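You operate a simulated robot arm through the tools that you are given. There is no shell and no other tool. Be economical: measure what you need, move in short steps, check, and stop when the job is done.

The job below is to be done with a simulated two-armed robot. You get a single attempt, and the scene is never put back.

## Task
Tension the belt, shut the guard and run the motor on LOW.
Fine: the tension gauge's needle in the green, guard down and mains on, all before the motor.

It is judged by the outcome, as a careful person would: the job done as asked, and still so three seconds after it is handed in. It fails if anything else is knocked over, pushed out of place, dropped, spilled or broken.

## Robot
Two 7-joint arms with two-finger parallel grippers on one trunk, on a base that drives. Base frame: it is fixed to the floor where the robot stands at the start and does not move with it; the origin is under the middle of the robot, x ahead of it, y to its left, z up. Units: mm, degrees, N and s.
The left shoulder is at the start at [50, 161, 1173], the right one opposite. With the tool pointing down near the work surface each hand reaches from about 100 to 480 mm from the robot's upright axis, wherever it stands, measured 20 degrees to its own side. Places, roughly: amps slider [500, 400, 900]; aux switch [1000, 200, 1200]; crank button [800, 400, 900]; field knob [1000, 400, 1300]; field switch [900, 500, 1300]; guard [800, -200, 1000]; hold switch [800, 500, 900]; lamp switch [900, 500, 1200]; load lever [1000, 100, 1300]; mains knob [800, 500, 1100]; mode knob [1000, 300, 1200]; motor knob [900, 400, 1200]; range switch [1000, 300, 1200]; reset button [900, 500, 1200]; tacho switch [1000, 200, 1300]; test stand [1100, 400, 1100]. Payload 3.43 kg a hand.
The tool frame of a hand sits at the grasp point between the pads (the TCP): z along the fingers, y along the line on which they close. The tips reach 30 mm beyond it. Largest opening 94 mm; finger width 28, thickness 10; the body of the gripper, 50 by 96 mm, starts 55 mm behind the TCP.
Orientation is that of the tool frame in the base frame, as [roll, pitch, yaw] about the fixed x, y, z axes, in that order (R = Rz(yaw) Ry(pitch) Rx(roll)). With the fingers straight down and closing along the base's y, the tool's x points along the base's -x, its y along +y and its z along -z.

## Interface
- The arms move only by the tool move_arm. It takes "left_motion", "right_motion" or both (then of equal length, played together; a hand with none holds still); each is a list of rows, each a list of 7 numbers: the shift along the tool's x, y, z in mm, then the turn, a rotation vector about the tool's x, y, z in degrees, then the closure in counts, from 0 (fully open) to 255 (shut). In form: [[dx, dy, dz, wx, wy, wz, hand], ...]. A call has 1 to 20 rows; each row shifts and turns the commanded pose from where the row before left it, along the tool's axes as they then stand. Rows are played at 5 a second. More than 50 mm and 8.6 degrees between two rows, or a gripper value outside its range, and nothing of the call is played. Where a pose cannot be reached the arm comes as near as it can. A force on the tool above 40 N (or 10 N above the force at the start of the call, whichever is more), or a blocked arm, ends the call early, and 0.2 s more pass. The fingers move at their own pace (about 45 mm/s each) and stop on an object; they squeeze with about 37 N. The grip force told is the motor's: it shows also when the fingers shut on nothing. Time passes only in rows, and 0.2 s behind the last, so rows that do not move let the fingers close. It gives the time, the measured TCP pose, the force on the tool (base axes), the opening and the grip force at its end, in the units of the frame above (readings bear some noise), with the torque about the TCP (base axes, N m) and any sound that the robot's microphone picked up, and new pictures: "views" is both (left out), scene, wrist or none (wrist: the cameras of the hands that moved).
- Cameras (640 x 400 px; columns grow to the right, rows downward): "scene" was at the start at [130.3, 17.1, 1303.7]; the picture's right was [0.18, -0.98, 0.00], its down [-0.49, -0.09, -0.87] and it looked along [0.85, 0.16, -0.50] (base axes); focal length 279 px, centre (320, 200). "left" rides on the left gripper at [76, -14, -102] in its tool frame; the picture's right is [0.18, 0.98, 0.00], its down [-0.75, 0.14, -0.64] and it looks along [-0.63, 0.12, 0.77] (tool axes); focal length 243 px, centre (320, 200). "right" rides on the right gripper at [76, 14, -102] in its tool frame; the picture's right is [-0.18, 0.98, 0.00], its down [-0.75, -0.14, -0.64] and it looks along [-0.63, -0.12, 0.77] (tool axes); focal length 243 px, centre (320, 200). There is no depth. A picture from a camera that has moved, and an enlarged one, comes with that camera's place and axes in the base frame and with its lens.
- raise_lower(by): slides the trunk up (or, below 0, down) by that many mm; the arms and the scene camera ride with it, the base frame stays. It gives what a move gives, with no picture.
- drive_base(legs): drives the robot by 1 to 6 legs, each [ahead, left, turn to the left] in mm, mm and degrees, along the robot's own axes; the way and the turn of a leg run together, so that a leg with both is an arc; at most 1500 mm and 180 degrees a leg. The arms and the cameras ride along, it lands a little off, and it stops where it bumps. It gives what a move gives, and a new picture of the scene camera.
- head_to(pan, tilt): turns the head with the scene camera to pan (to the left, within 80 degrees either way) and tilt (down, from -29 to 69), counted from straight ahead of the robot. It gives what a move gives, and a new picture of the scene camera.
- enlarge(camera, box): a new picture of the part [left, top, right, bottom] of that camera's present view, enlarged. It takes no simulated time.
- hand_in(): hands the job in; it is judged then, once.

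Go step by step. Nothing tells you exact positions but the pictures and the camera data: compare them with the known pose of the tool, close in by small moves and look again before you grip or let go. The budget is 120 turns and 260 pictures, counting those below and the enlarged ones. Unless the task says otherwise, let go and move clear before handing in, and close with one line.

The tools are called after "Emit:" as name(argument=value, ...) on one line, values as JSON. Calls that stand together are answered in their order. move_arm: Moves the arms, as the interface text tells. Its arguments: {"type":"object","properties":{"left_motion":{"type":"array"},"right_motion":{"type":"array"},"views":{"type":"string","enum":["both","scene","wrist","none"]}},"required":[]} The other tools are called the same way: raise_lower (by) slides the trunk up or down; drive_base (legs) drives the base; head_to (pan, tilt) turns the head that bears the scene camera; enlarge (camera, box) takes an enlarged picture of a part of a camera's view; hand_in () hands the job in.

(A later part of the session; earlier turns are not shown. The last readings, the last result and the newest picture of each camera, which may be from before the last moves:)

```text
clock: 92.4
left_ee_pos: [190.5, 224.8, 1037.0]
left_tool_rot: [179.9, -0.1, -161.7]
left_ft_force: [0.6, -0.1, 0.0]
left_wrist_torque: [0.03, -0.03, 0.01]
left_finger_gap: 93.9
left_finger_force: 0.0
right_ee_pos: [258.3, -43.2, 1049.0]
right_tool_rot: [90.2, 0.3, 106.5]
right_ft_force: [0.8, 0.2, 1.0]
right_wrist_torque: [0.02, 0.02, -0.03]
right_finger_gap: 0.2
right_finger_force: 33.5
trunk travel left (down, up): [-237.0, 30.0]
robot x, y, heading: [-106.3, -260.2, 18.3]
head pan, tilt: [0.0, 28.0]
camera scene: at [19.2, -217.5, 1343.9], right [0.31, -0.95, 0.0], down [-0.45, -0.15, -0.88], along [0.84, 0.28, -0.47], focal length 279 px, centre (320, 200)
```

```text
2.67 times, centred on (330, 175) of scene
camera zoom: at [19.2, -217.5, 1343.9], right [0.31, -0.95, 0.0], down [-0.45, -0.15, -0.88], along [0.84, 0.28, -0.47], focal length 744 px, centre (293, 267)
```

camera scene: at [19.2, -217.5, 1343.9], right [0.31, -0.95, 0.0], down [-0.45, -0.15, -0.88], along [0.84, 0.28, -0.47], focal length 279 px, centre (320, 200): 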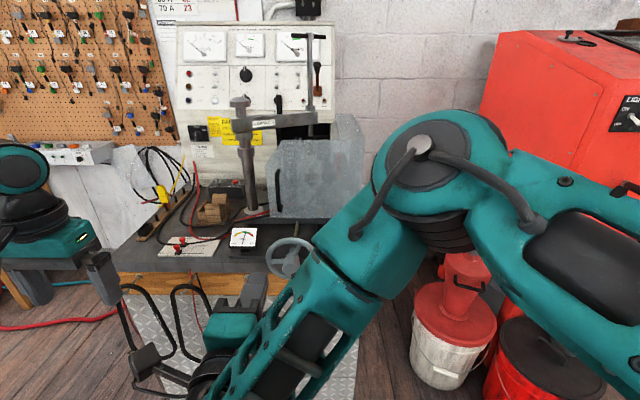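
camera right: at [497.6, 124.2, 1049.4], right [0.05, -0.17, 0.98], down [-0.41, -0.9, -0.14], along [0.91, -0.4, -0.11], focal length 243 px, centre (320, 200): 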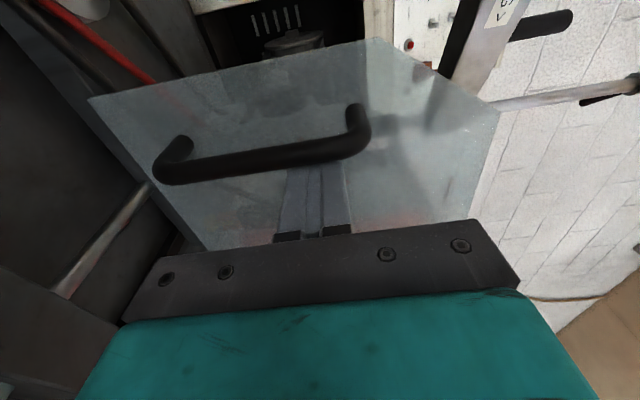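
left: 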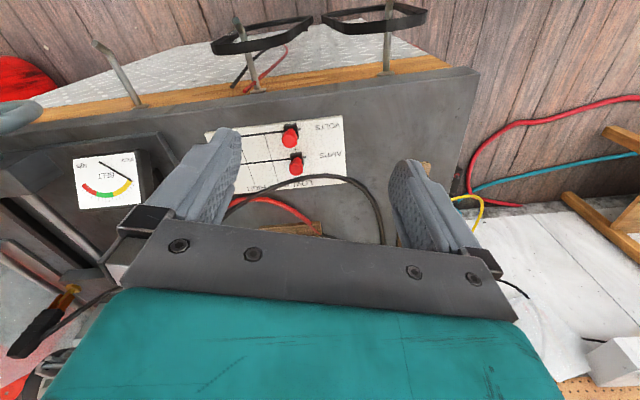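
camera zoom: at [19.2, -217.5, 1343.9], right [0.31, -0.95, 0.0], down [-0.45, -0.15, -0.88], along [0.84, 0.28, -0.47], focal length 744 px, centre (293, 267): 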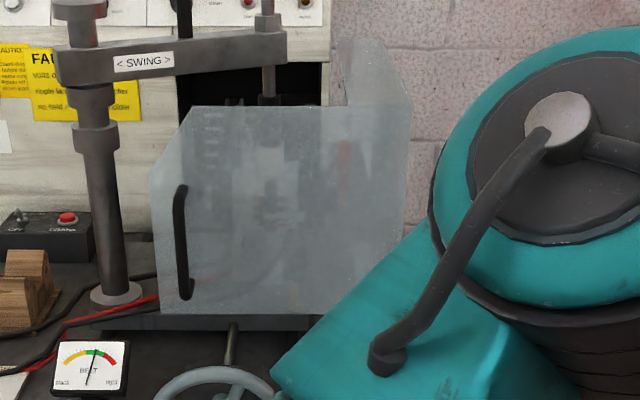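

Guard is down with the needle still green. Now I stow the right hand: roll back, point down and pull in to the right.

Emit:
move_arm(right_motion=[[-25, 0, 0, 0, 0, -8.2, 255], [-25, 0, 0, 0, 0, -8.2, 255], [-20, 0, 0, 0, 0, -8.2, 255], [-10, 0, 0, 0, 0, -8.2, 255], [0, 0, 0, 0, 0, -8.2, 255], [0, 0, 0, 0, 0, -8.2, 255], [0, 0, 0, 0, 0, -8.2, 255], [0, 0, 0, 0, 0, -8.2, 255], [0, 0, 0, 0, 0, -8.2, 255], [0, 0, 0, 0, 0, -8.2, 255], [0, -10, 0, 0, 0, -8, 255]], views="none")

Emit:
move_arm(right_motion=[[0, -15, 0, 0, 8.5, 0, 255], [0, -15, 0, 0, 8.5, 0, 255], [0, -15, 0, 0, 8.5, 0, 255], [0, -15, 0, 0, 8.5, 0, 255], [0, -15, 0, 0, 8.5, 0, 255], [0, -10, 0, 0, 8.5, 0, 255], [0, -10, 0, 0, 8.5, 0, 255], [0, 0, 0, 0, 8.5, 0, 255], [0, 0, 0, 0, 8.5, 0, 255], [0, 0, 0, 0, 8.5, 0, 255], [0, 0, 0, 0, 5, 0, 255], [30, 0, 0, 0, 0, 0, 255], [30, 0, 0, 0, 0, 0, 255], [30, 0, 0, 0, 0, 0, 255], [30, 0, 0, 0, 0, 0, 255]], views="scene")

```text
clock: 94.8
left_ee_pos: [190.1, 224.6, 1036.8]
left_tool_rot: [180.0, 0.0, -161.7]
left_ft_force: [0.0, 0.9, -0.4]
left_wrist_torque: [-0.02, 0.01, 0.03]
left_finger_gap: 94.0
left_finger_force: 0.1
right_ee_pos: [283.0, -128.4, 1061.8]
right_tool_rot: [-123.3, 89.3, -106.7]
right_ft_force: [-0.5, -0.7, -0.1]
right_wrist_torque: [0.04, 0.0, -0.01]
right_finger_gap: 0.2
right_finger_force: 33.4
trunk travel left (down, up): [-237.0, 30.0]
robot x, y, heading: [-107.9, -263.0, 18.2]
head pan, tilt: [0.0, 28.0]
```

```text
clock: 98.0
left_ee_pos: [191.5, 222.6, 1036.8]
left_tool_rot: [179.9, -0.1, -161.6]
left_ft_force: [-0.7, 0.0, 0.2]
left_wrist_torque: [0.03, -0.01, 0.0]
left_finger_gap: 94.1
left_finger_force: 0.1
right_ee_pos: [196.1, -254.4, 1063.3]
right_tool_rot: [-179.7, -0.4, -163.6]
right_ft_force: [-0.3, -0.2, 0.6]
right_wrist_torque: [0.0, 0.02, -0.02]
right_finger_gap: 0.0
right_finger_force: 32.9
trunk travel left (down, up): [-237.0, 30.0]
robot x, y, heading: [-106.4, -260.2, 18.3]
head pan, tilt: [0.0, 28.0]
camera scene: at [19.0, -217.5, 1343.9], right [0.31, -0.95, 0.0], down [-0.45, -0.15, -0.88], along [0.84, 0.28, -0.47], focal length 279 px, centre (320, 200)
```

scene: 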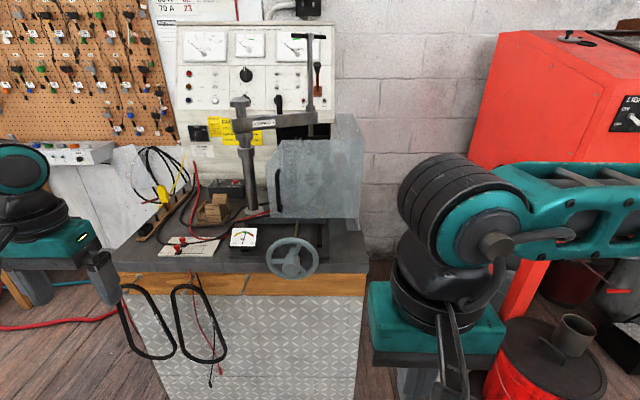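

I measure the knobs from here, then from a spot farther left.

Emit:
enlarge(camera="scene", box=[170, 40, 330, 160])

Emit:
move_arm(left_motion=[[0, 0, 0, 0, -8.5, 0, 0], [0, 0, 0, 0, -8.5, 0, 0], [0, 0, 0, 0, -8.5, 0, 0], [0, 0, 0, 0, -8.5, 0, 0], [0, 0, 0, 0, -8.5, 0, 0], [0, 0, 0, 0, -8.5, 0, 0], [0, 0, 0, 0, -8.5, 0, 0], [0, 0, 0, 0, -8.5, 0, 0], [0, 0, 0, 0, -8.5, 0, 0], [0, 0, 0, 0, -8.5, 0, 0], [0, 0, 0, 0, -5, 0, 0]], views="none")

Emit:
drive_base(legs=[[0, 260, 0]])

Emit:
enlarge(camera="scene", box=[240, 40, 400, 160])

```text
3.33 times, centred on (250, 100) of scene
camera zoom: at [19.0, -217.5, 1343.9], right [0.31, -0.95, 0.0], down [-0.45, -0.15, -0.88], along [0.84, 0.28, -0.47], focal length 929 px, centre (553, 533)
```

zoom: 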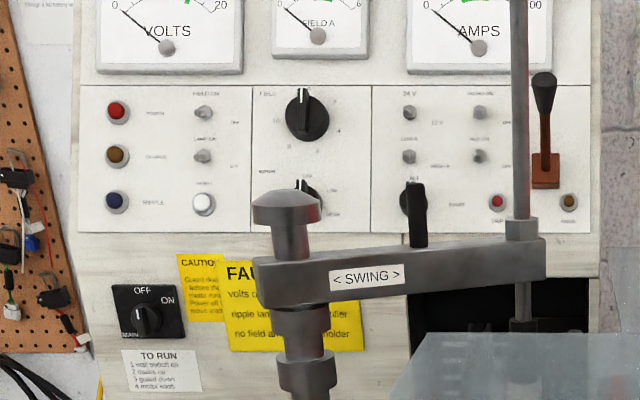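

```text
clock: 100.4
left_ee_pos: [191.2, 224.6, 1035.8]
left_tool_rot: [69.4, 89.7, 87.6]
left_ft_force: [-0.3, -0.3, 0.9]
left_wrist_torque: [0.01, -0.03, 0.03]
left_finger_gap: 94.2
left_finger_force: 0.0
right_ee_pos: [196.5, -254.2, 1062.2]
right_tool_rot: [-179.7, -0.4, -163.6]
right_ft_force: [0.4, 0.1, 0.8]
right_wrist_torque: [-0.01, 0.01, 0.0]
right_finger_gap: 0.0
right_finger_force: 32.9
trunk travel left (down, up): [-237.0, 30.0]
robot x, y, heading: [-110.9, -260.1, 18.3]
head pan, tilt: [0.0, 28.0]
```

```text
clock: 103.3
left_ee_pos: [110.8, 468.3, 1037.2]
left_tool_rot: [-37.8, 90.0, -19.4]
left_ft_force: [-0.1, 0.5, -0.3]
left_wrist_torque: [-0.01, 0.0, -0.02]
left_finger_gap: 94.0
left_finger_force: 0.1
right_ee_pos: [115.6, -10.0, 1062.7]
right_tool_rot: [-179.6, -0.3, -163.6]
right_ft_force: [-0.8, 0.0, 0.5]
right_wrist_torque: [0.0, -0.01, 0.0]
right_finger_gap: 0.0
right_finger_force: 33.5
trunk travel left (down, up): [-237.0, 30.0]
robot x, y, heading: [-190.5, -17.9, 18.3]
head pan, tilt: [0.0, 28.0]
camera scene: at [-61.5, 26.5, 1343.8], right [0.31, -0.95, 0.0], down [-0.45, -0.15, -0.88], along [0.84, 0.28, -0.47], focal length 279 px, centre (320, 200)
```

scene: 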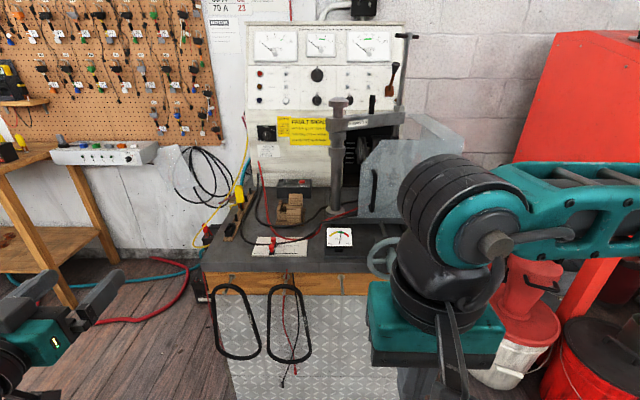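

```text
3.33 times, centred on (320, 100) of scene
camera zoom: at [-61.5, 26.5, 1343.8], right [0.31, -0.95, 0.0], down [-0.45, -0.15, -0.88], along [0.84, 0.28, -0.47], focal length 929 px, centre (320, 533)
```

zoom: 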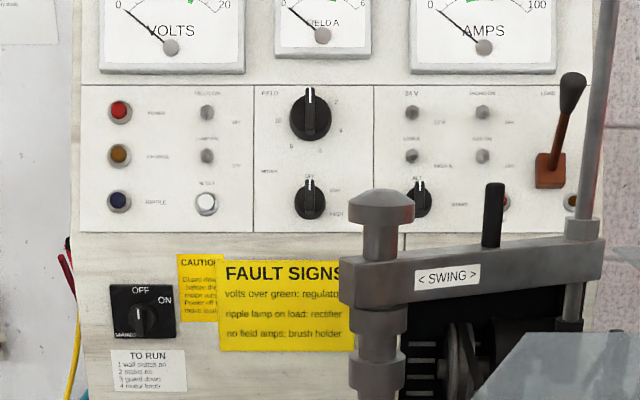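

Mains knob comes out at about [860, 544, 1066] and motor knob near [956, 377, 1188], quite deep. I test how far the left arm can reach ahead in free space.

Emit:
move_arm(left_motion=[[-20, -35, 30, 0, 0, 0, 0], [-20, -35, 30, 0, 0, 0, 0], [-20, -35, 30, 0, 0, 0, 0], [-20, -35, 30, 0, 0, 0, 0], [-20, -35, 30, 0, 0, 0, 0], [-20, -35, 30, 0, 0, 0, 0], [0, 0, 40, 0, 0, 0, 0], [0, 0, 40, 0, 0, 0, 0], [0, 0, 40, 0, 0, 0, 0]], views="both")

```text
refused: row 1 steps farther than a row can; nothing moved
```

Emit:
move_arm(left_motion=[[-17, -30, 25, 0, 0, 0, 0], [-17, -30, 25, 0, 0, 0, 0], [-17, -30, 25, 0, 0, 0, 0], [-17, -30, 25, 0, 0, 0, 0], [-17, -30, 25, 0, 0, 0, 0], [-17, -30, 25, 0, 0, 0, 0], [-17, -30, 25, 0, 0, 0, 0], [0, 0, 40, 0, 0, 0, 0], [0, 0, 40, 0, 0, 0, 0], [0, 0, 40, 0, 0, 0, 0]], views="both")

```text
clock: 105.5
left_ee_pos: [458.2, 361.3, 1152.3]
left_tool_rot: [159.1, 89.8, 177.5]
left_ft_force: [-0.1, -0.3, -0.4]
left_wrist_torque: [0.01, 0.01, 0.01]
left_finger_gap: 93.7
left_finger_force: 0.0
right_ee_pos: [117.0, -10.8, 1062.6]
right_tool_rot: [-179.6, -0.3, -163.6]
right_ft_force: [-0.1, 0.7, 0.2]
right_wrist_torque: [0.0, 0.0, -0.01]
right_finger_gap: 0.0
right_finger_force: 32.8
trunk travel left (down, up): [-237.0, 30.0]
robot x, y, heading: [-188.7, -16.0, 18.4]
head pan, tilt: [0.0, 28.0]
camera scene: at [-61.0, 26.4, 1343.7], right [0.31, -0.95, 0.0], down [-0.45, -0.15, -0.88], along [0.84, 0.28, -0.47], focal length 279 px, centre (320, 200)
camera left: at [363.4, 315.1, 1078.3], right [-0.31, 0.93, -0.18], down [-0.65, -0.07, 0.75], along [0.69, 0.35, 0.63], focal length 243 px, centre (320, 200)
```

scene: 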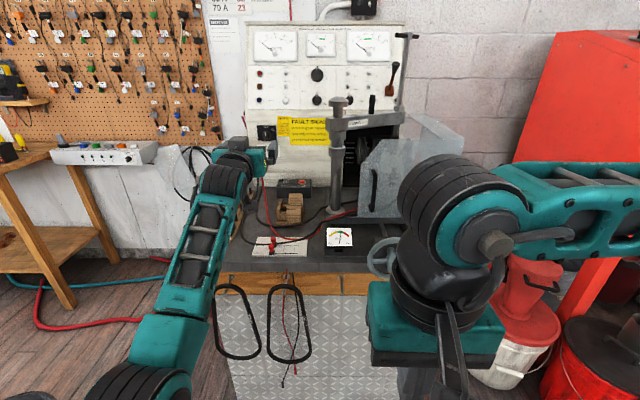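
left: 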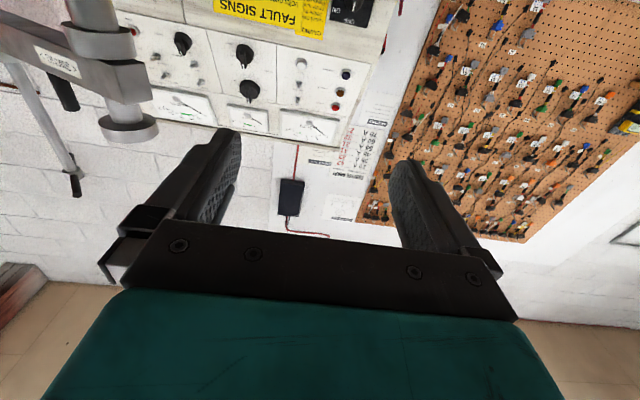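

The left arm reaches at least 730 mm ahead. I line it up with the mains knob: trunk down 86, right hand lifted to stay clear, then drive in.

Emit:
move_arm(right_motion=[[0, 0, -40, 0, 0, 0, 255], [0, 0, -40, 0, 0, 0, 255]], views="none")

Emit:
raise_lower(by=-86)

Emit:
drive_base(legs=[[0, 49, 0], [250, 0, 0]])

Emit:
move_arm(left_motion=[[0, 0, 0, 0, 0, 0, 100]], views="wrist")

```text
clock: 106.1
left_ee_pos: [457.5, 359.6, 1153.6]
left_tool_rot: [-38.9, 90.0, -20.6]
left_ft_force: [-0.1, -0.5, 0.0]
left_wrist_torque: [0.0, 0.0, 0.03]
left_finger_gap: 94.0
left_finger_force: 0.1
right_ee_pos: [116.3, -10.4, 1142.6]
right_tool_rot: [-179.6, -0.4, -163.5]
right_ft_force: [-0.1, -0.3, 0.1]
right_wrist_torque: [0.0, 0.02, 0.02]
right_finger_gap: 0.2
right_finger_force: 32.9
trunk travel left (down, up): [-237.0, 30.0]
robot x, y, heading: [-186.0, -19.4, 18.4]
head pan, tilt: [0.0, 28.0]
```

```text
clock: 107.3
left_ee_pos: [456.5, 361.2, 1067.7]
left_tool_rot: [115.0, 89.9, 133.3]
left_ft_force: [0.7, -1.2, 1.3]
left_wrist_torque: [-0.01, -0.03, -0.01]
left_finger_gap: 94.0
left_finger_force: 0.1
right_ee_pos: [118.5, -9.9, 1055.9]
right_tool_rot: [-179.7, -0.2, -163.5]
right_ft_force: [0.6, 0.3, 0.2]
right_wrist_torque: [0.0, -0.01, 0.01]
right_finger_gap: 0.0
right_finger_force: 32.4
trunk travel left (down, up): [-151.0, 116.0]
robot x, y, heading: [-189.0, -14.3, 18.3]
head pan, tilt: [0.0, 28.0]
```

```text
clock: 109.8
left_ee_pos: [684.0, 485.0, 1067.1]
left_tool_rot: [147.6, 89.9, 165.7]
left_ft_force: [-0.3, 0.3, -0.5]
left_wrist_torque: [0.01, -0.02, 0.0]
left_finger_gap: 94.0
left_finger_force: 0.0
right_ee_pos: [343.0, 115.1, 1055.6]
right_tool_rot: [-179.8, -0.3, -163.6]
right_ft_force: [0.7, 0.5, -0.4]
right_wrist_torque: [-0.02, -0.01, 0.02]
right_finger_gap: 0.0
right_finger_force: 33.1
trunk travel left (down, up): [-151.0, 116.0]
robot x, y, heading: [37.5, 109.3, 18.3]
head pan, tilt: [0.0, 28.0]
camera scene: at [164.2, 152.0, 1257.8], right [0.31, -0.95, 0.0], down [-0.45, -0.15, -0.88], along [0.84, 0.27, -0.47], focal length 279 px, centre (320, 200)
```

scene: 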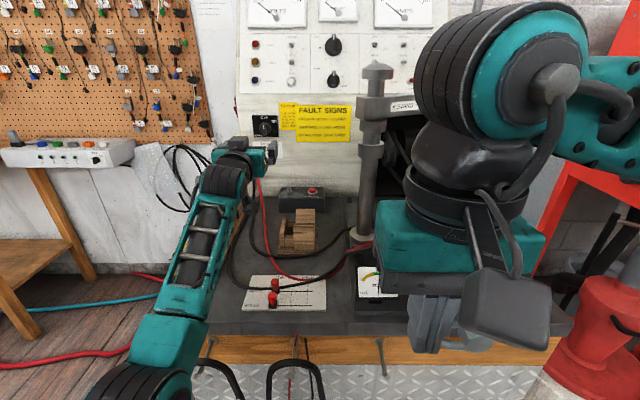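

```text
clock: 110.2
left_ee_pos: [682.3, 484.1, 1067.5]
left_tool_rot: [150.1, 89.8, 168.2]
left_ft_force: [0.9, 0.4, -0.4]
left_wrist_torque: [-0.01, 0.02, 0.01]
left_finger_gap: 59.3
left_finger_force: 0.1
right_ee_pos: [341.8, 115.4, 1056.1]
right_tool_rot: [-179.7, -0.2, -163.7]
right_ft_force: [0.1, 0.3, 0.4]
right_wrist_torque: [-0.02, 0.01, -0.04]
right_finger_gap: 0.0
right_finger_force: 33.2
trunk travel left (down, up): [-151.0, 116.0]
robot x, y, heading: [36.4, 110.8, 18.3]
head pan, tilt: [0.0, 28.0]
camera left: at [588.9, 439.2, 992.5], right [-0.31, 0.93, -0.18], down [-0.65, -0.07, 0.75], along [0.69, 0.35, 0.63], focal length 243 px, centre (320, 200)
```

left: 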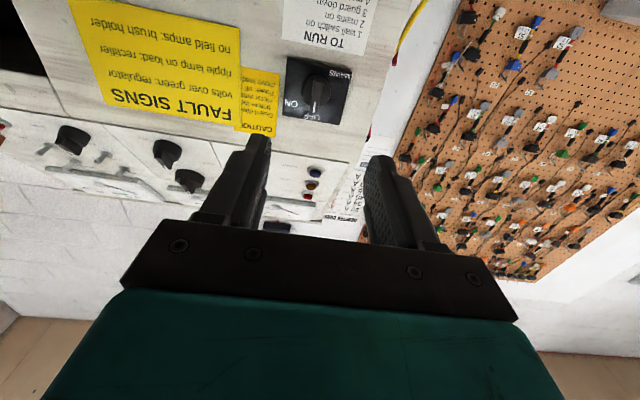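

Mains knob refined to [853, 536, 1076]. I close in by drive and arm, fingers to straddle the pointer bar.

Emit:
drive_base(legs=[[80, 0, 0]])

Emit:
move_arm(left_motion=[[-8, -3, 20, 0, 0, 0, 100], [0, 0, 20, 0, 0, 0, 100]], views="both")

Emit:
enlarge(camera="scene", box=[200, 80, 340, 180])

Emit:
enlarge(camera="left", box=[200, 0, 440, 150])

```text
clock: 111.3
left_ee_pos: [758.4, 510.8, 1066.8]
left_tool_rot: [154.8, 89.9, 173.0]
left_ft_force: [-0.3, 0.1, -1.0]
left_wrist_torque: [-0.02, -0.06, -0.03]
left_finger_gap: 57.1
left_finger_force: 0.1
right_ee_pos: [419.8, 139.6, 1056.7]
right_tool_rot: [-179.7, -0.3, -163.6]
right_ft_force: [0.8, -0.1, -1.0]
right_wrist_torque: [0.02, 0.06, 0.01]
right_finger_gap: 0.3
right_finger_force: 32.8
trunk travel left (down, up): [-151.0, 116.0]
robot x, y, heading: [109.8, 132.5, 18.1]
head pan, tilt: [0.0, 28.0]
camera scene: at [240.7, 177.2, 1257.7], right [0.31, -0.95, 0.0], down [-0.45, -0.15, -0.88], along [0.84, 0.27, -0.47], focal length 279 px, centre (320, 200)
```

scene: 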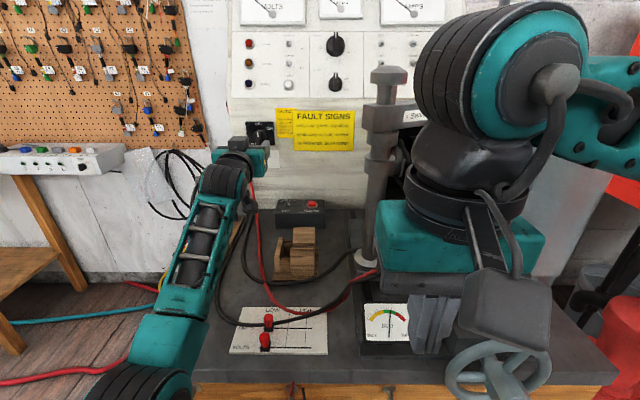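

```text
clock: 111.9
left_ee_pos: [796.9, 520.0, 1076.4]
left_tool_rot: [115.4, 89.9, 133.6]
left_ft_force: [-0.5, 0.0, 0.7]
left_wrist_torque: [-0.02, 0.0, 0.01]
left_finger_gap: 57.0
left_finger_force: 0.1
right_ee_pos: [419.9, 141.1, 1055.9]
right_tool_rot: [-179.7, -0.3, -163.7]
right_ft_force: [1.0, -0.7, 0.3]
right_wrist_torque: [0.0, 0.0, 0.03]
right_finger_gap: 0.0
right_finger_force: 33.2
trunk travel left (down, up): [-151.0, 116.0]
robot x, y, heading: [115.6, 133.2, 18.0]
head pan, tilt: [0.0, 28.0]
camera scene: at [240.1, 177.0, 1257.8], right [0.31, -0.95, 0.0], down [-0.45, -0.15, -0.88], along [0.84, 0.27, -0.47], focal length 279 px, centre (320, 200)
camera left: at [703.3, 473.6, 1002.1], right [-0.31, 0.93, -0.18], down [-0.65, -0.07, 0.75], along [0.69, 0.35, 0.63], focal length 243 px, centre (320, 200)
```

scene: 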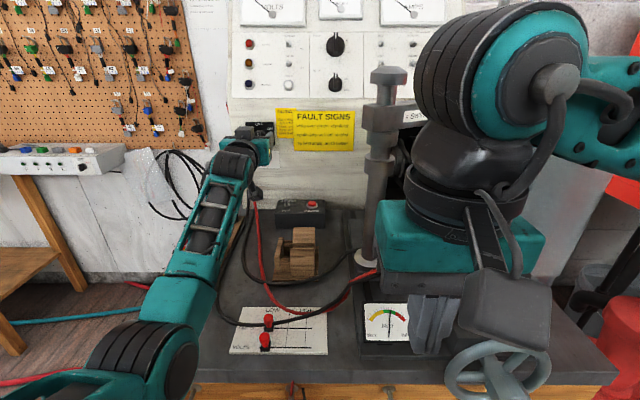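
left: 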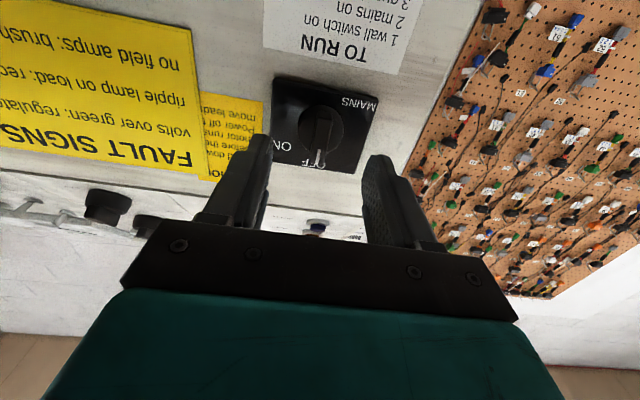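

```text
4.00 times, centred on (270, 130) of scene
camera zoom: at [240.1, 177.0, 1257.8], right [0.31, -0.95, 0.0], down [-0.45, -0.15, -0.88], along [0.84, 0.27, -0.47], focal length 1115 px, centre (520, 480)
```

zoom: 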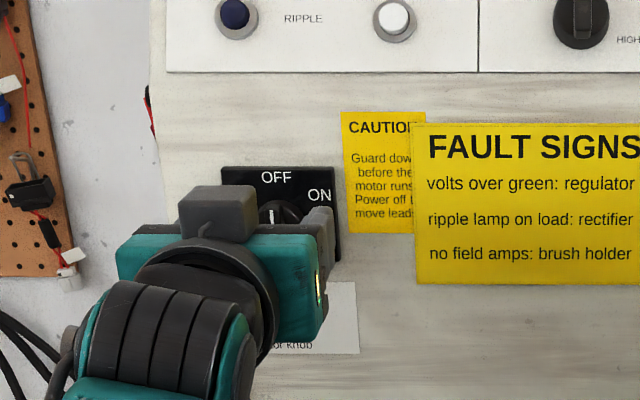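

```text
2.67 times, centred on (320, 75) of left
camera zoom: at [703.3, 473.6, 1002.1], right [-0.31, 0.93, -0.18], down [-0.65, -0.07, 0.75], along [0.69, 0.35, 0.63], focal length 647 px, centre (320, 533)
```

zoom: 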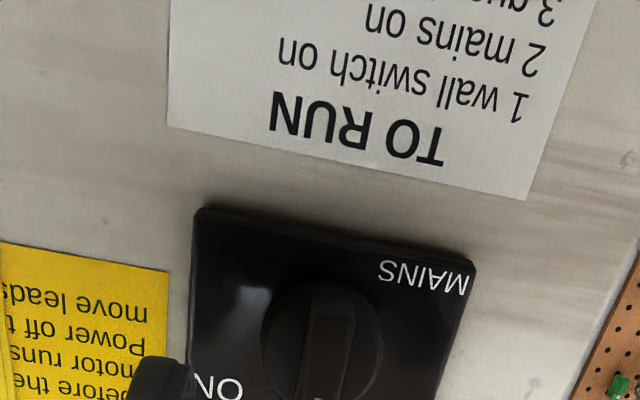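

Aligned. I advance by small steps until the fingers straddle the knob.

Emit:
move_arm(left_motion=[[3, 0, 10, 0, 0, 0, 120], [0, 0, 10, 0, 0, 0, 120], [0, 0, 8, 0, 0, 0, 120]], views="wrist")

Emit:
enlarge(camera="scene", box=[200, 80, 340, 180])

Emit:
enlarge(camera="left", box=[200, 60, 440, 210])

```text
clock: 112.7
left_ee_pos: [824.5, 527.7, 1074.2]
left_tool_rot: [99.1, 90.0, 117.1]
left_ft_force: [-0.6, -1.0, 0.3]
left_wrist_torque: [-0.05, 0.0, -0.03]
left_finger_gap: 49.6
left_finger_force: 0.1
right_ee_pos: [419.5, 141.5, 1056.0]
right_tool_rot: [-179.7, -0.4, -163.8]
right_ft_force: [-0.4, -0.7, 0.2]
right_wrist_torque: [0.0, 0.0, -0.01]
right_finger_gap: 0.1
right_finger_force: 32.5
trunk travel left (down, up): [-151.0, 116.0]
robot x, y, heading: [117.2, 136.6, 17.7]
head pan, tilt: [0.0, 28.0]
camera left: at [730.2, 482.0, 998.2], right [-0.31, 0.93, -0.18], down [-0.65, -0.07, 0.75], along [0.69, 0.35, 0.63], focal length 243 px, centre (320, 200)
```

left: 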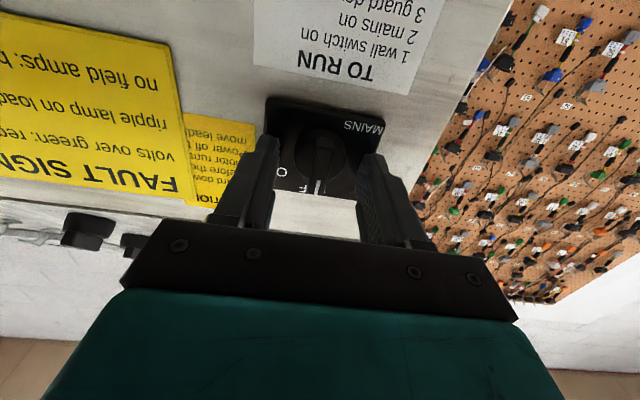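

```text
4.00 times, centred on (270, 130) of scene
camera zoom: at [240.1, 176.9, 1257.8], right [0.31, -0.95, 0.0], down [-0.45, -0.15, -0.88], along [0.84, 0.27, -0.47], focal length 1115 px, centre (520, 480)
```

zoom: 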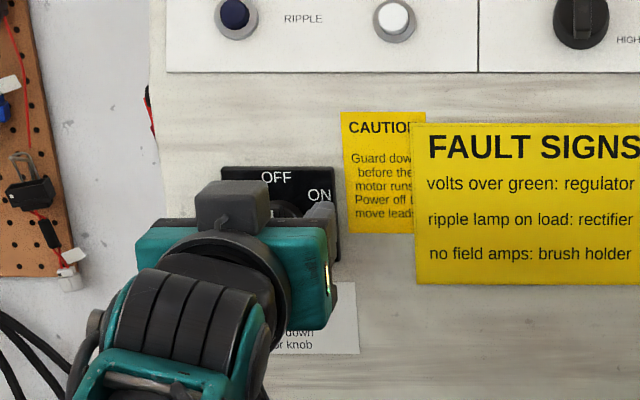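

```text
2.67 times, centred on (320, 135) of left
camera zoom: at [730.2, 482.0, 998.2], right [-0.31, 0.93, -0.18], down [-0.65, -0.07, 0.75], along [0.69, 0.35, 0.63], focal length 647 px, centre (320, 373)
```

zoom: 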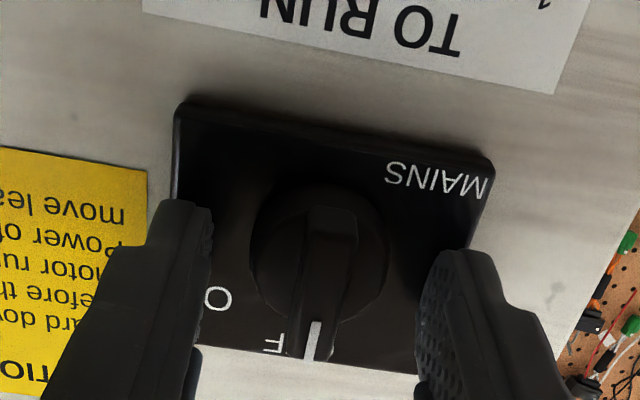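

Emit:
move_arm(left_motion=[[0, 0, 7, 0, 0, 0, 130], [0, 0, 6, 0, 0, 0, 130]], views="none")

Emit:
enlarge(camera="left", box=[200, 60, 440, 210])

```text
clock: 113.2
left_ee_pos: [827.2, 528.3, 1072.8]
left_tool_rot: [-147.7, 90.0, -129.6]
left_ft_force: [-35.2, -10.1, 1.1]
left_wrist_torque: [0.12, -0.12, -0.93]
left_finger_gap: 44.9
left_finger_force: 0.0
right_ee_pos: [414.6, 140.2, 1057.9]
right_tool_rot: [-179.7, 0.0, -163.6]
right_ft_force: [-0.4, -0.2, -0.1]
right_wrist_torque: [0.0, 0.02, -0.03]
right_finger_gap: 0.0
right_finger_force: 33.3
trunk travel left (down, up): [-151.0, 116.0]
robot x, y, heading: [116.7, 137.4, 18.2]
head pan, tilt: [0.0, 28.0]
stopped in row 2 (left hand): the force on the tool passed its limit at 51 N (the readings are from after the stop); the commanded pose is now the measured one
```

```text
2.67 times, centred on (320, 135) of left
camera zoom: at [731.7, 482.5, 998.1], right [-0.31, 0.93, -0.18], down [-0.65, -0.06, 0.75], along [0.69, 0.35, 0.63], focal length 647 px, centre (320, 373)
```

zoom: 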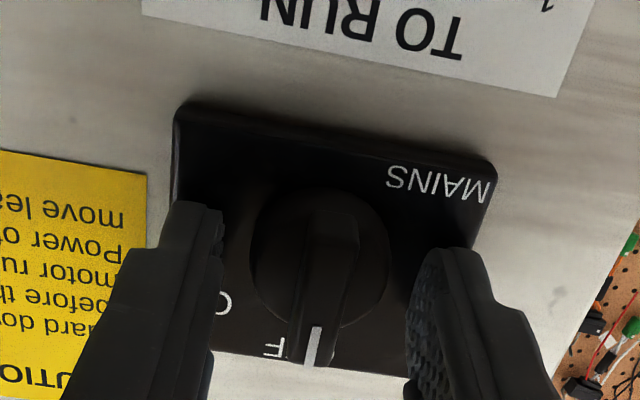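

Tips touch the switch plate; I ease back 4 mm, close on the knob, then turn.

Emit:
move_arm(left_motion=[[0, 0, -5, 0, 0, 0, 160], [0, 0, 0, 0, 0, 0, 200], [0, 0, 0, 0, 0, 0, 255], [0, 0, 0, 0, 0, 0, 255], [0, 0, 0, 0, 0, 0, 255]], views="none")

Emit:
enlarge(camera="left", box=[200, 60, 440, 210])

```text
clock: 114.4
left_ee_pos: [826.3, 527.3, 1070.2]
left_tool_rot: [171.1, 89.6, -170.6]
left_ft_force: [7.4, -1.5, 5.6]
left_wrist_torque: [-0.1, 0.39, -0.16]
left_finger_gap: 31.5
left_finger_force: 44.8
right_ee_pos: [420.0, 141.5, 1055.9]
right_tool_rot: [-179.7, -0.3, -163.6]
right_ft_force: [0.2, 0.7, 0.1]
right_wrist_torque: [0.0, -0.03, 0.01]
right_finger_gap: 0.1
right_finger_force: 32.8
trunk travel left (down, up): [-151.0, 116.0]
robot x, y, heading: [112.5, 138.2, 18.5]
head pan, tilt: [0.0, 28.0]
```

```text
2.67 times, centred on (320, 135) of left
camera zoom: at [731.3, 481.9, 995.0], right [-0.31, 0.93, -0.18], down [-0.65, -0.06, 0.76], along [0.7, 0.35, 0.63], focal length 647 px, centre (320, 373)
```

zoom: 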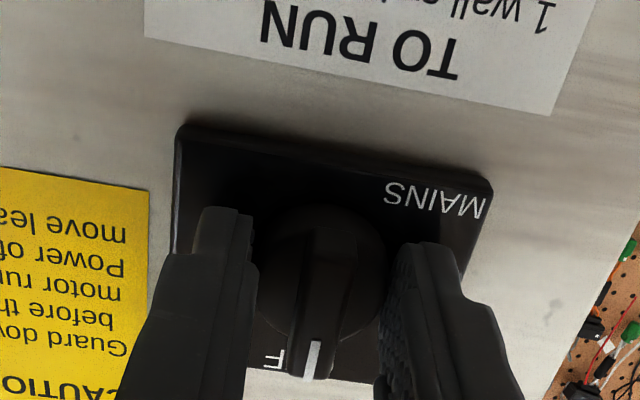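

Gripped on the skirt (31 mm). I turn it clockwise toward ON.

Emit:
move_arm(left_motion=[[0, 0, 0, 0, 0, 8, 255], [0, 0, 0, 0, 0, 8, 255], [0, 0, 0, 0, 0, 8, 255], [0, 0, 0, 0, 0, 8, 255], [0, 0, 0, 0, 0, 8, 255], [0, 0, 0, 0, 0, 8, 255]], views="none")

Emit:
enlarge(camera="left", box=[200, 60, 440, 210])

Emit:
enlarge(camera="scene", box=[200, 20, 340, 180])

```text
clock: 115.8
left_ee_pos: [824.8, 528.3, 1069.7]
left_tool_rot: [90.5, 41.8, 108.4]
left_ft_force: [9.8, 1.1, 6.9]
left_wrist_torque: [0.23, -0.82, -0.55]
left_finger_gap: 31.7
left_finger_force: 44.5
right_ee_pos: [418.9, 139.1, 1056.8]
right_tool_rot: [-179.7, -0.3, -163.6]
right_ft_force: [0.7, -0.8, -0.4]
right_wrist_torque: [0.0, -0.04, 0.0]
right_finger_gap: 0.0
right_finger_force: 33.1
trunk travel left (down, up): [-151.0, 116.0]
robot x, y, heading: [112.0, 134.9, 18.4]
head pan, tilt: [0.0, 28.0]
```

```text
2.67 times, centred on (320, 135) of left
camera zoom: at [712.1, 540.7, 1009.9], right [-0.24, 0.75, 0.61], down [-0.46, -0.64, 0.61], along [0.85, -0.13, 0.5], focal length 647 px, centre (320, 373)
```

zoom: 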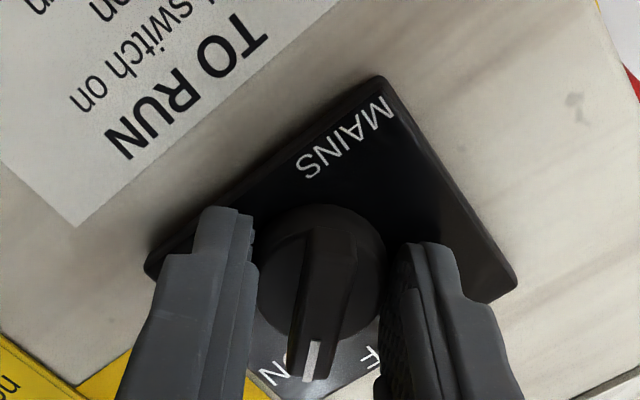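

```text
2.50 times, centred on (270, 100) of scene
camera zoom: at [239.6, 176.5, 1257.9], right [0.31, -0.95, 0.0], down [-0.45, -0.15, -0.88], along [0.84, 0.28, -0.47], focal length 697 px, centre (445, 450)
```

zoom: 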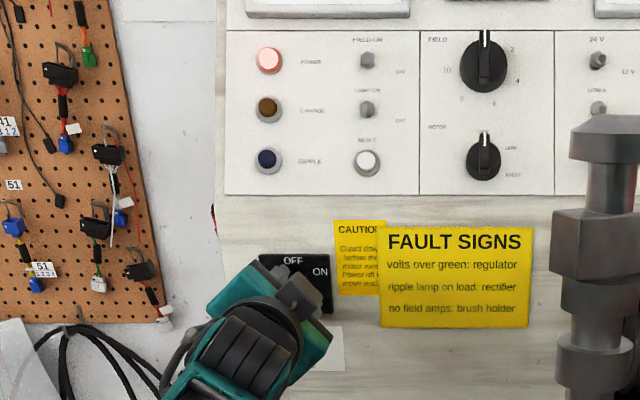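

The red POWER lamp lit: mains is on. I turn a few degrees more to reach the ON mark properly.

Emit:
move_arm(left_motion=[[0, 0, 0, 0, 0, 6, 255], [0, 0, 0, 0, 0, 6, 255], [0, 0, 0, 0, 0, 0, 255]], views="none")

Emit:
enlarge(camera="left", box=[200, 60, 440, 210])

```text
clock: 116.6
left_ee_pos: [826.4, 527.6, 1069.6]
left_tool_rot: [90.4, 29.8, 108.4]
left_ft_force: [10.9, 2.8, 11.9]
left_wrist_torque: [-0.15, 0.01, 0.45]
left_finger_gap: 31.6
left_finger_force: 45.0
right_ee_pos: [419.4, 140.3, 1057.3]
right_tool_rot: [-179.7, -0.3, -163.6]
right_ft_force: [0.2, -0.2, 0.5]
right_wrist_torque: [0.0, -0.01, -0.04]
right_finger_gap: 0.0
right_finger_force: 32.7
trunk travel left (down, up): [-151.0, 116.0]
robot x, y, heading: [113.0, 135.5, 18.3]
head pan, tilt: [0.0, 28.0]
```

```text
2.67 times, centred on (320, 135) of left
camera zoom: at [708.5, 551.8, 1021.1], right [-0.2, 0.62, 0.76], down [-0.43, -0.75, 0.5], along [0.88, -0.22, 0.41], focal length 647 px, centre (320, 373)
```

zoom: 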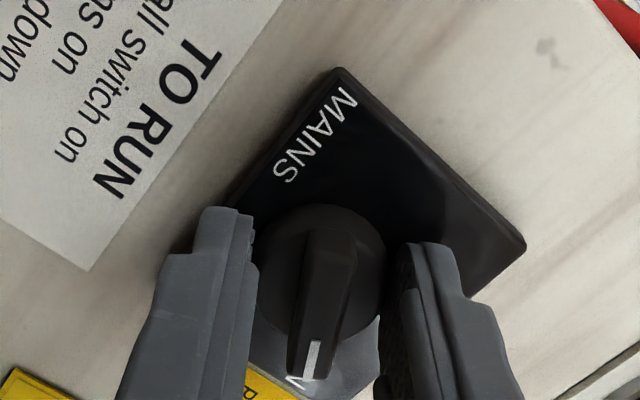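

It seems to have snapped into its ON position. I release, back off and check.

Emit:
move_arm(left_motion=[[0, 0, 0, 0, 0, 0, 150], [0, 0, 0, 0, 0, 0, 100], [0, 0, 0, 0, 0, 0, 100], [0, 0, -25, 0, 0, 0, 100], [0, 0, -30, 0, 0, 0, 100]], views="wrist")

Emit:
enlarge(camera="scene", box=[200, 20, 360, 140])

```text
clock: 117.8
left_ee_pos: [771.4, 510.8, 1070.3]
left_tool_rot: [90.6, 30.0, 108.4]
left_ft_force: [1.0, 0.4, 0.1]
left_wrist_torque: [0.01, 0.0, -0.01]
left_finger_gap: 57.4
left_finger_force: 0.1
right_ee_pos: [419.9, 142.5, 1055.4]
right_tool_rot: [-179.7, -0.2, -163.7]
right_ft_force: [-0.5, -0.4, 0.3]
right_wrist_torque: [-0.03, 0.0, 0.02]
right_finger_gap: 0.0
right_finger_force: 33.3
trunk travel left (down, up): [-151.0, 116.0]
robot x, y, heading: [114.0, 137.1, 18.1]
head pan, tilt: [0.0, 28.0]
camera left: at [654.0, 535.5, 1020.2], right [-0.2, 0.62, 0.76], down [-0.43, -0.75, 0.5], along [0.88, -0.22, 0.41], focal length 243 px, centre (320, 200)
```

left: 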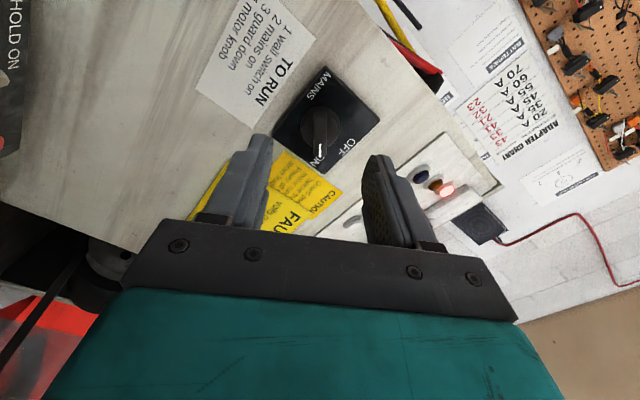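

```text
3.33 times, centred on (280, 80) of scene
camera zoom: at [239.1, 176.9, 1257.9], right [0.31, -0.95, 0.0], down [-0.45, -0.15, -0.88], along [0.84, 0.28, -0.47], focal length 929 px, centre (453, 600)
```

zoom: 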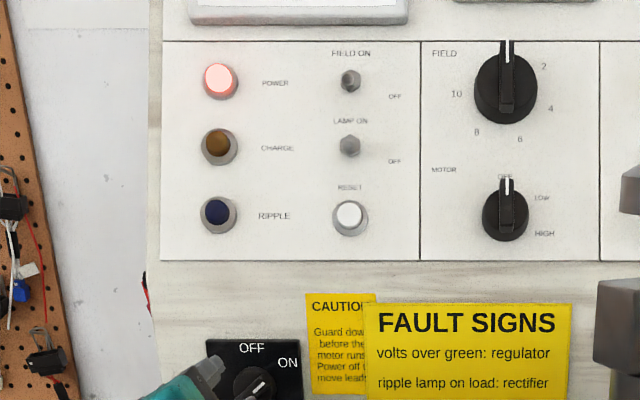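

Mains reads ON with the lamp lit. For the motor knob I must keep clear of the swing post, so I'll come in from the upper left, yawed about 15° and tipped down 15°.

Emit:
drive_base(legs=[[-120, 0, 0]])

Emit:
raise_lower(by=115)

Emit:
move_arm(left_motion=[[0, 0, 0, 0, 0, -8, 100], [0, 0, 0, 0, 0, -8, 100], [0, 0, 0, 0, 0, -8, 100], [0, 0, 0, 0, 0, -8, 100], [0, 0, 0, 0, 0, -8, 100], [0, 0, 0, 0, 0, -8, 100], [0, 0, 0, 0, 0, -8, 100], [0, 0, 0, 0, 0, -4, 100], [0, 0, 0, 7.5, 0, 0, 100], [0, 0, 0, 7.5, 0, 0, 100], [-10, 0, 0, 0, 7.5, 0, 100], [-10, 0, 0, 0, 7.5, 0, 100]], views="both")

```text
clock: 119.0
left_ee_pos: [659.3, 473.4, 1068.4]
left_tool_rot: [90.6, 30.0, 108.2]
left_ft_force: [0.2, -0.4, 0.6]
left_wrist_torque: [0.01, 0.01, 0.03]
left_finger_gap: 57.2
left_finger_force: 0.1
right_ee_pos: [306.1, 103.1, 1055.9]
right_tool_rot: [-179.7, -0.3, -163.6]
right_ft_force: [0.3, -0.5, -0.3]
right_wrist_torque: [0.0, -0.02, 0.01]
right_finger_gap: 0.0
right_finger_force: 33.2
trunk travel left (down, up): [-151.0, 116.0]
robot x, y, heading: [1.3, 96.1, 18.1]
head pan, tilt: [0.0, 28.0]
camera scene: at [125.9, 139.5, 1258.0], right [0.31, -0.95, 0.0], down [-0.45, -0.15, -0.88], along [0.84, 0.27, -0.47], focal length 279 px, centre (320, 200)
```

scene: 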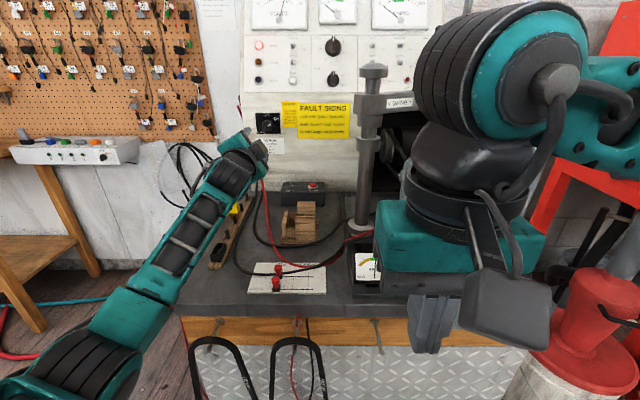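

```text
clock: 120.5
left_ee_pos: [659.9, 474.2, 1184.5]
left_tool_rot: [90.4, 30.0, 108.2]
left_ft_force: [0.1, 0.9, 0.4]
left_wrist_torque: [0.03, -0.01, 0.05]
left_finger_gap: 57.5
left_finger_force: 0.1
right_ee_pos: [306.6, 102.4, 1171.5]
right_tool_rot: [-179.7, -0.3, -163.7]
right_ft_force: [-0.1, -0.1, 0.2]
right_wrist_torque: [0.03, 0.02, 0.0]
right_finger_gap: 0.1
right_finger_force: 32.9
trunk travel left (down, up): [-266.0, 1.0]
robot x, y, heading: [0.2, 100.5, 18.0]
head pan, tilt: [0.0, 28.0]
```

```text
clock: 123.1
left_ee_pos: [660.5, 474.4, 1203.8]
left_tool_rot: [-179.7, 74.4, -176.7]
left_ft_force: [0.1, 0.0, 0.2]
left_wrist_torque: [-0.02, 0.04, 0.0]
left_finger_gap: 57.2
left_finger_force: 0.0
right_ee_pos: [305.4, 102.8, 1171.1]
right_tool_rot: [-179.7, -0.3, -163.7]
right_ft_force: [0.1, 0.3, 0.2]
right_wrist_torque: [0.04, 0.03, 0.01]
right_finger_gap: 0.1
right_finger_force: 33.1
trunk travel left (down, up): [-266.0, 1.0]
robot x, y, heading: [-4.7, 98.7, 18.4]
head pan, tilt: [0.0, 28.0]
camera scene: at [126.4, 139.7, 1372.8], right [0.31, -0.95, 0.0], down [-0.45, -0.15, -0.88], along [0.84, 0.27, -0.47], focal length 279 px, centre (320, 200)
camera left: at [541.8, 454.0, 1158.7], right [-0.1, 0.98, -0.18], down [-0.42, 0.12, 0.9], along [0.9, 0.17, 0.4], focal length 243 px, centre (320, 200)
```

scene: 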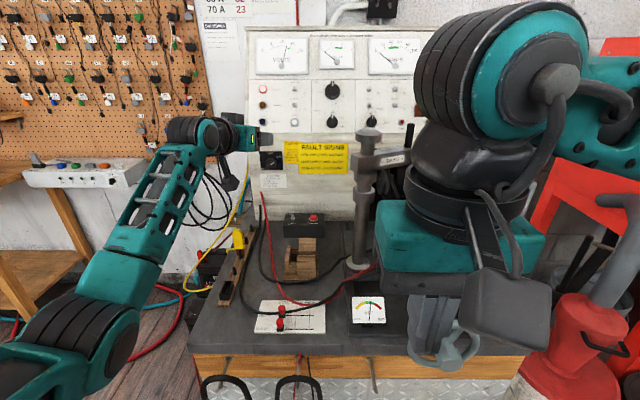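
left: 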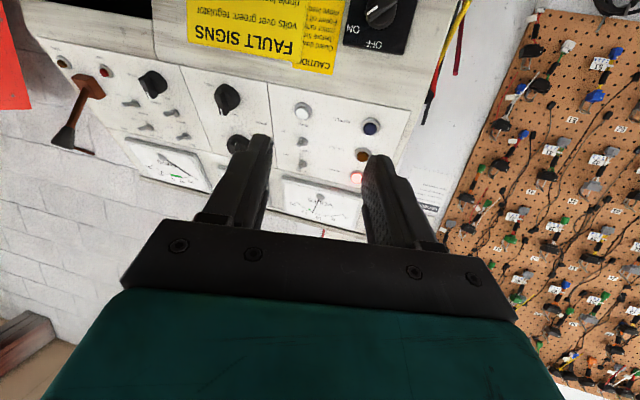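

Motor knob triangulates to about [929, 365, 1193]. I drive ahead first, then right, to a spot about 100 mm before it.

Emit:
drive_base(legs=[[112, 0, 0], [0, -155, 0]])

Emit:
move_arm(left_motion=[[-20, 0, 0, 0, 0, 0, 100]], views="wrist")

Emit:
enlarge(camera="scene", box=[200, 20, 400, 170])

```text
clock: 125.9
left_ee_pos: [814.9, 361.4, 1204.4]
left_tool_rot: [-179.8, 74.4, -176.5]
left_ft_force: [-0.1, 0.3, 0.7]
left_wrist_torque: [0.02, 0.02, 0.04]
left_finger_gap: 57.0
left_finger_force: 0.0
right_ee_pos: [459.9, -8.6, 1170.3]
right_tool_rot: [-179.7, -0.2, -163.6]
right_ft_force: [-0.1, -0.6, -0.3]
right_wrist_torque: [0.04, 0.02, -0.01]
right_finger_gap: 0.0
right_finger_force: 32.6
trunk travel left (down, up): [-266.0, 1.0]
robot x, y, heading: [156.4, -12.0, 18.2]
head pan, tilt: [0.0, 28.0]
camera scene: at [280.4, 27.4, 1372.8], right [0.31, -0.95, 0.0], down [-0.45, -0.15, -0.88], along [0.84, 0.28, -0.47], focal length 279 px, centre (320, 200)
```

scene: 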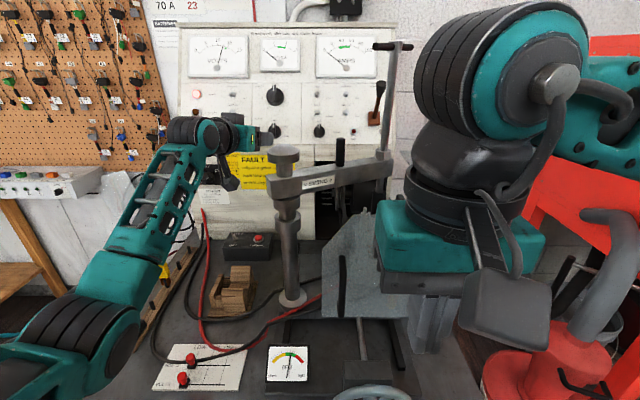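

```text
clock: 126.3
left_ee_pos: [819.4, 361.0, 1223.3]
left_tool_rot: [-179.7, 74.5, -176.6]
left_ft_force: [-0.5, -0.4, -0.4]
left_wrist_torque: [0.01, 0.01, -0.01]
left_finger_gap: 57.0
left_finger_force: 0.1
right_ee_pos: [460.1, -9.1, 1171.2]
right_tool_rot: [-179.7, -0.2, -163.6]
right_ft_force: [0.7, 0.1, -0.4]
right_wrist_torque: [0.0, 0.0, 0.01]
right_finger_gap: 0.0
right_finger_force: 32.8
trunk travel left (down, up): [-266.0, 1.0]
robot x, y, heading: [155.6, -16.4, 18.0]
head pan, tilt: [0.0, 28.0]
camera left: at [700.5, 341.0, 1177.9], right [-0.1, 0.98, -0.18], down [-0.42, 0.12, 0.9], along [0.9, 0.17, 0.4], focal length 243 px, centre (320, 200)
```

left: 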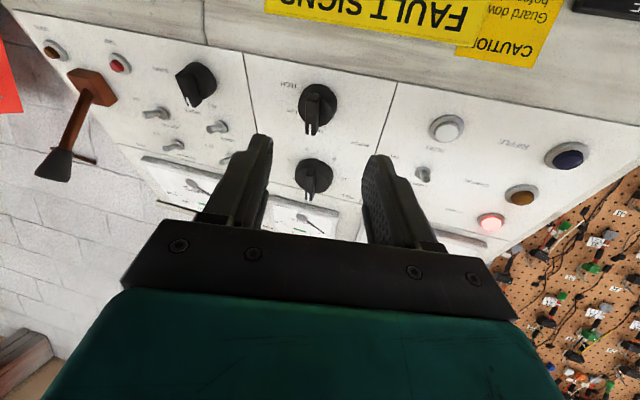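

```text
2.67 times, centred on (300, 95) of scene
camera zoom: at [280.3, 27.4, 1372.8], right [0.31, -0.95, 0.0], down [-0.45, -0.15, -0.88], along [0.84, 0.28, -0.47], focal length 744 px, centre (373, 480)
```

zoom: 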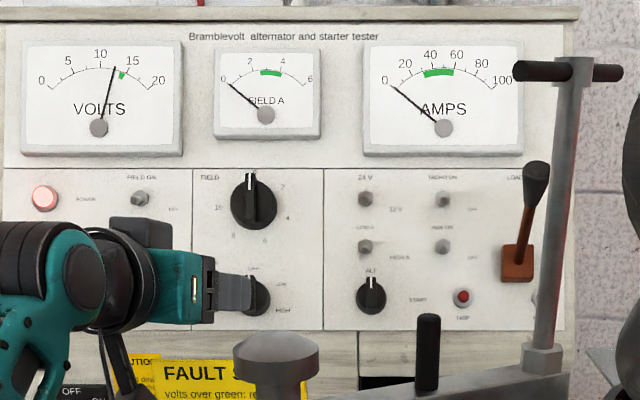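

Motor knob at [933, 363, 1189]. I come in along the tool axis with a small sideways correction.

Emit:
move_arm(left_motion=[[2.5, -4.8, 15, 0, 0, 0, 110], [0, 0, 15, 0, 0, 0, 110], [0, 0, 15, 0, 0, 0, 110], [0, 0, 15, 0, 0, 0, 110]], views="wrist")

Emit:
enlarge(camera="left", box=[200, 60, 440, 210])

Emit:
enlarge(camera="scene", box=[200, 60, 340, 160])

```text
clock: 127.3
left_ee_pos: [878.1, 360.5, 1206.7]
left_tool_rot: [-179.7, 74.5, -176.7]
left_ft_force: [0.9, 0.6, 0.3]
left_wrist_torque: [0.04, 0.02, -0.02]
left_finger_gap: 53.5
left_finger_force: 0.1
right_ee_pos: [460.2, -8.2, 1171.4]
right_tool_rot: [-179.6, -0.3, -163.6]
right_ft_force: [0.2, -0.4, -0.1]
right_wrist_torque: [-0.01, 0.0, -0.01]
right_finger_gap: 0.4
right_finger_force: 33.1
trunk travel left (down, up): [-266.0, 1.0]
robot x, y, heading: [154.6, -11.0, 18.0]
head pan, tilt: [0.0, 28.0]
camera left: at [758.8, 339.3, 1160.7], right [-0.1, 0.98, -0.18], down [-0.43, 0.12, 0.9], along [0.9, 0.17, 0.4], focal length 243 px, centre (320, 200)
```

left: 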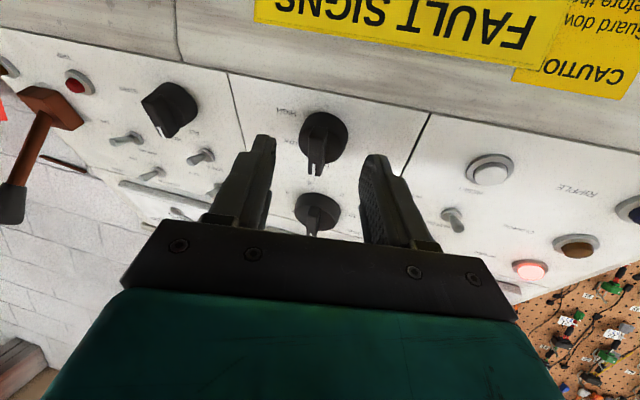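

```text
2.67 times, centred on (320, 135) of left
camera zoom: at [758.8, 339.3, 1160.7], right [-0.1, 0.98, -0.18], down [-0.43, 0.12, 0.9], along [0.9, 0.17, 0.4], focal length 647 px, centre (320, 373)
```

zoom: 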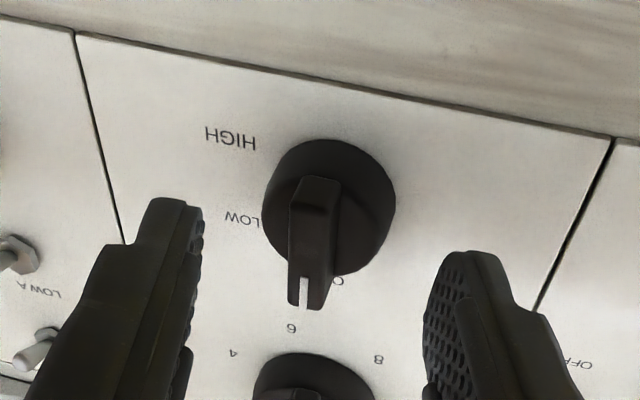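

```text
4.00 times, centred on (270, 110) of scene
camera zoom: at [280.5, 27.5, 1372.8], right [0.31, -0.95, 0.0], down [-0.45, -0.15, -0.88], along [0.84, 0.28, -0.47], focal length 1115 px, centre (520, 560)
```

zoom: 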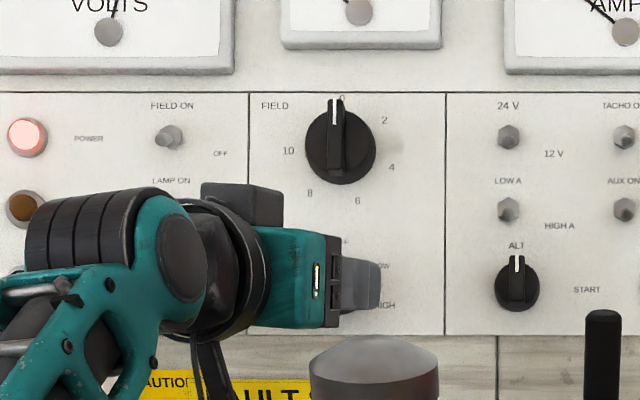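

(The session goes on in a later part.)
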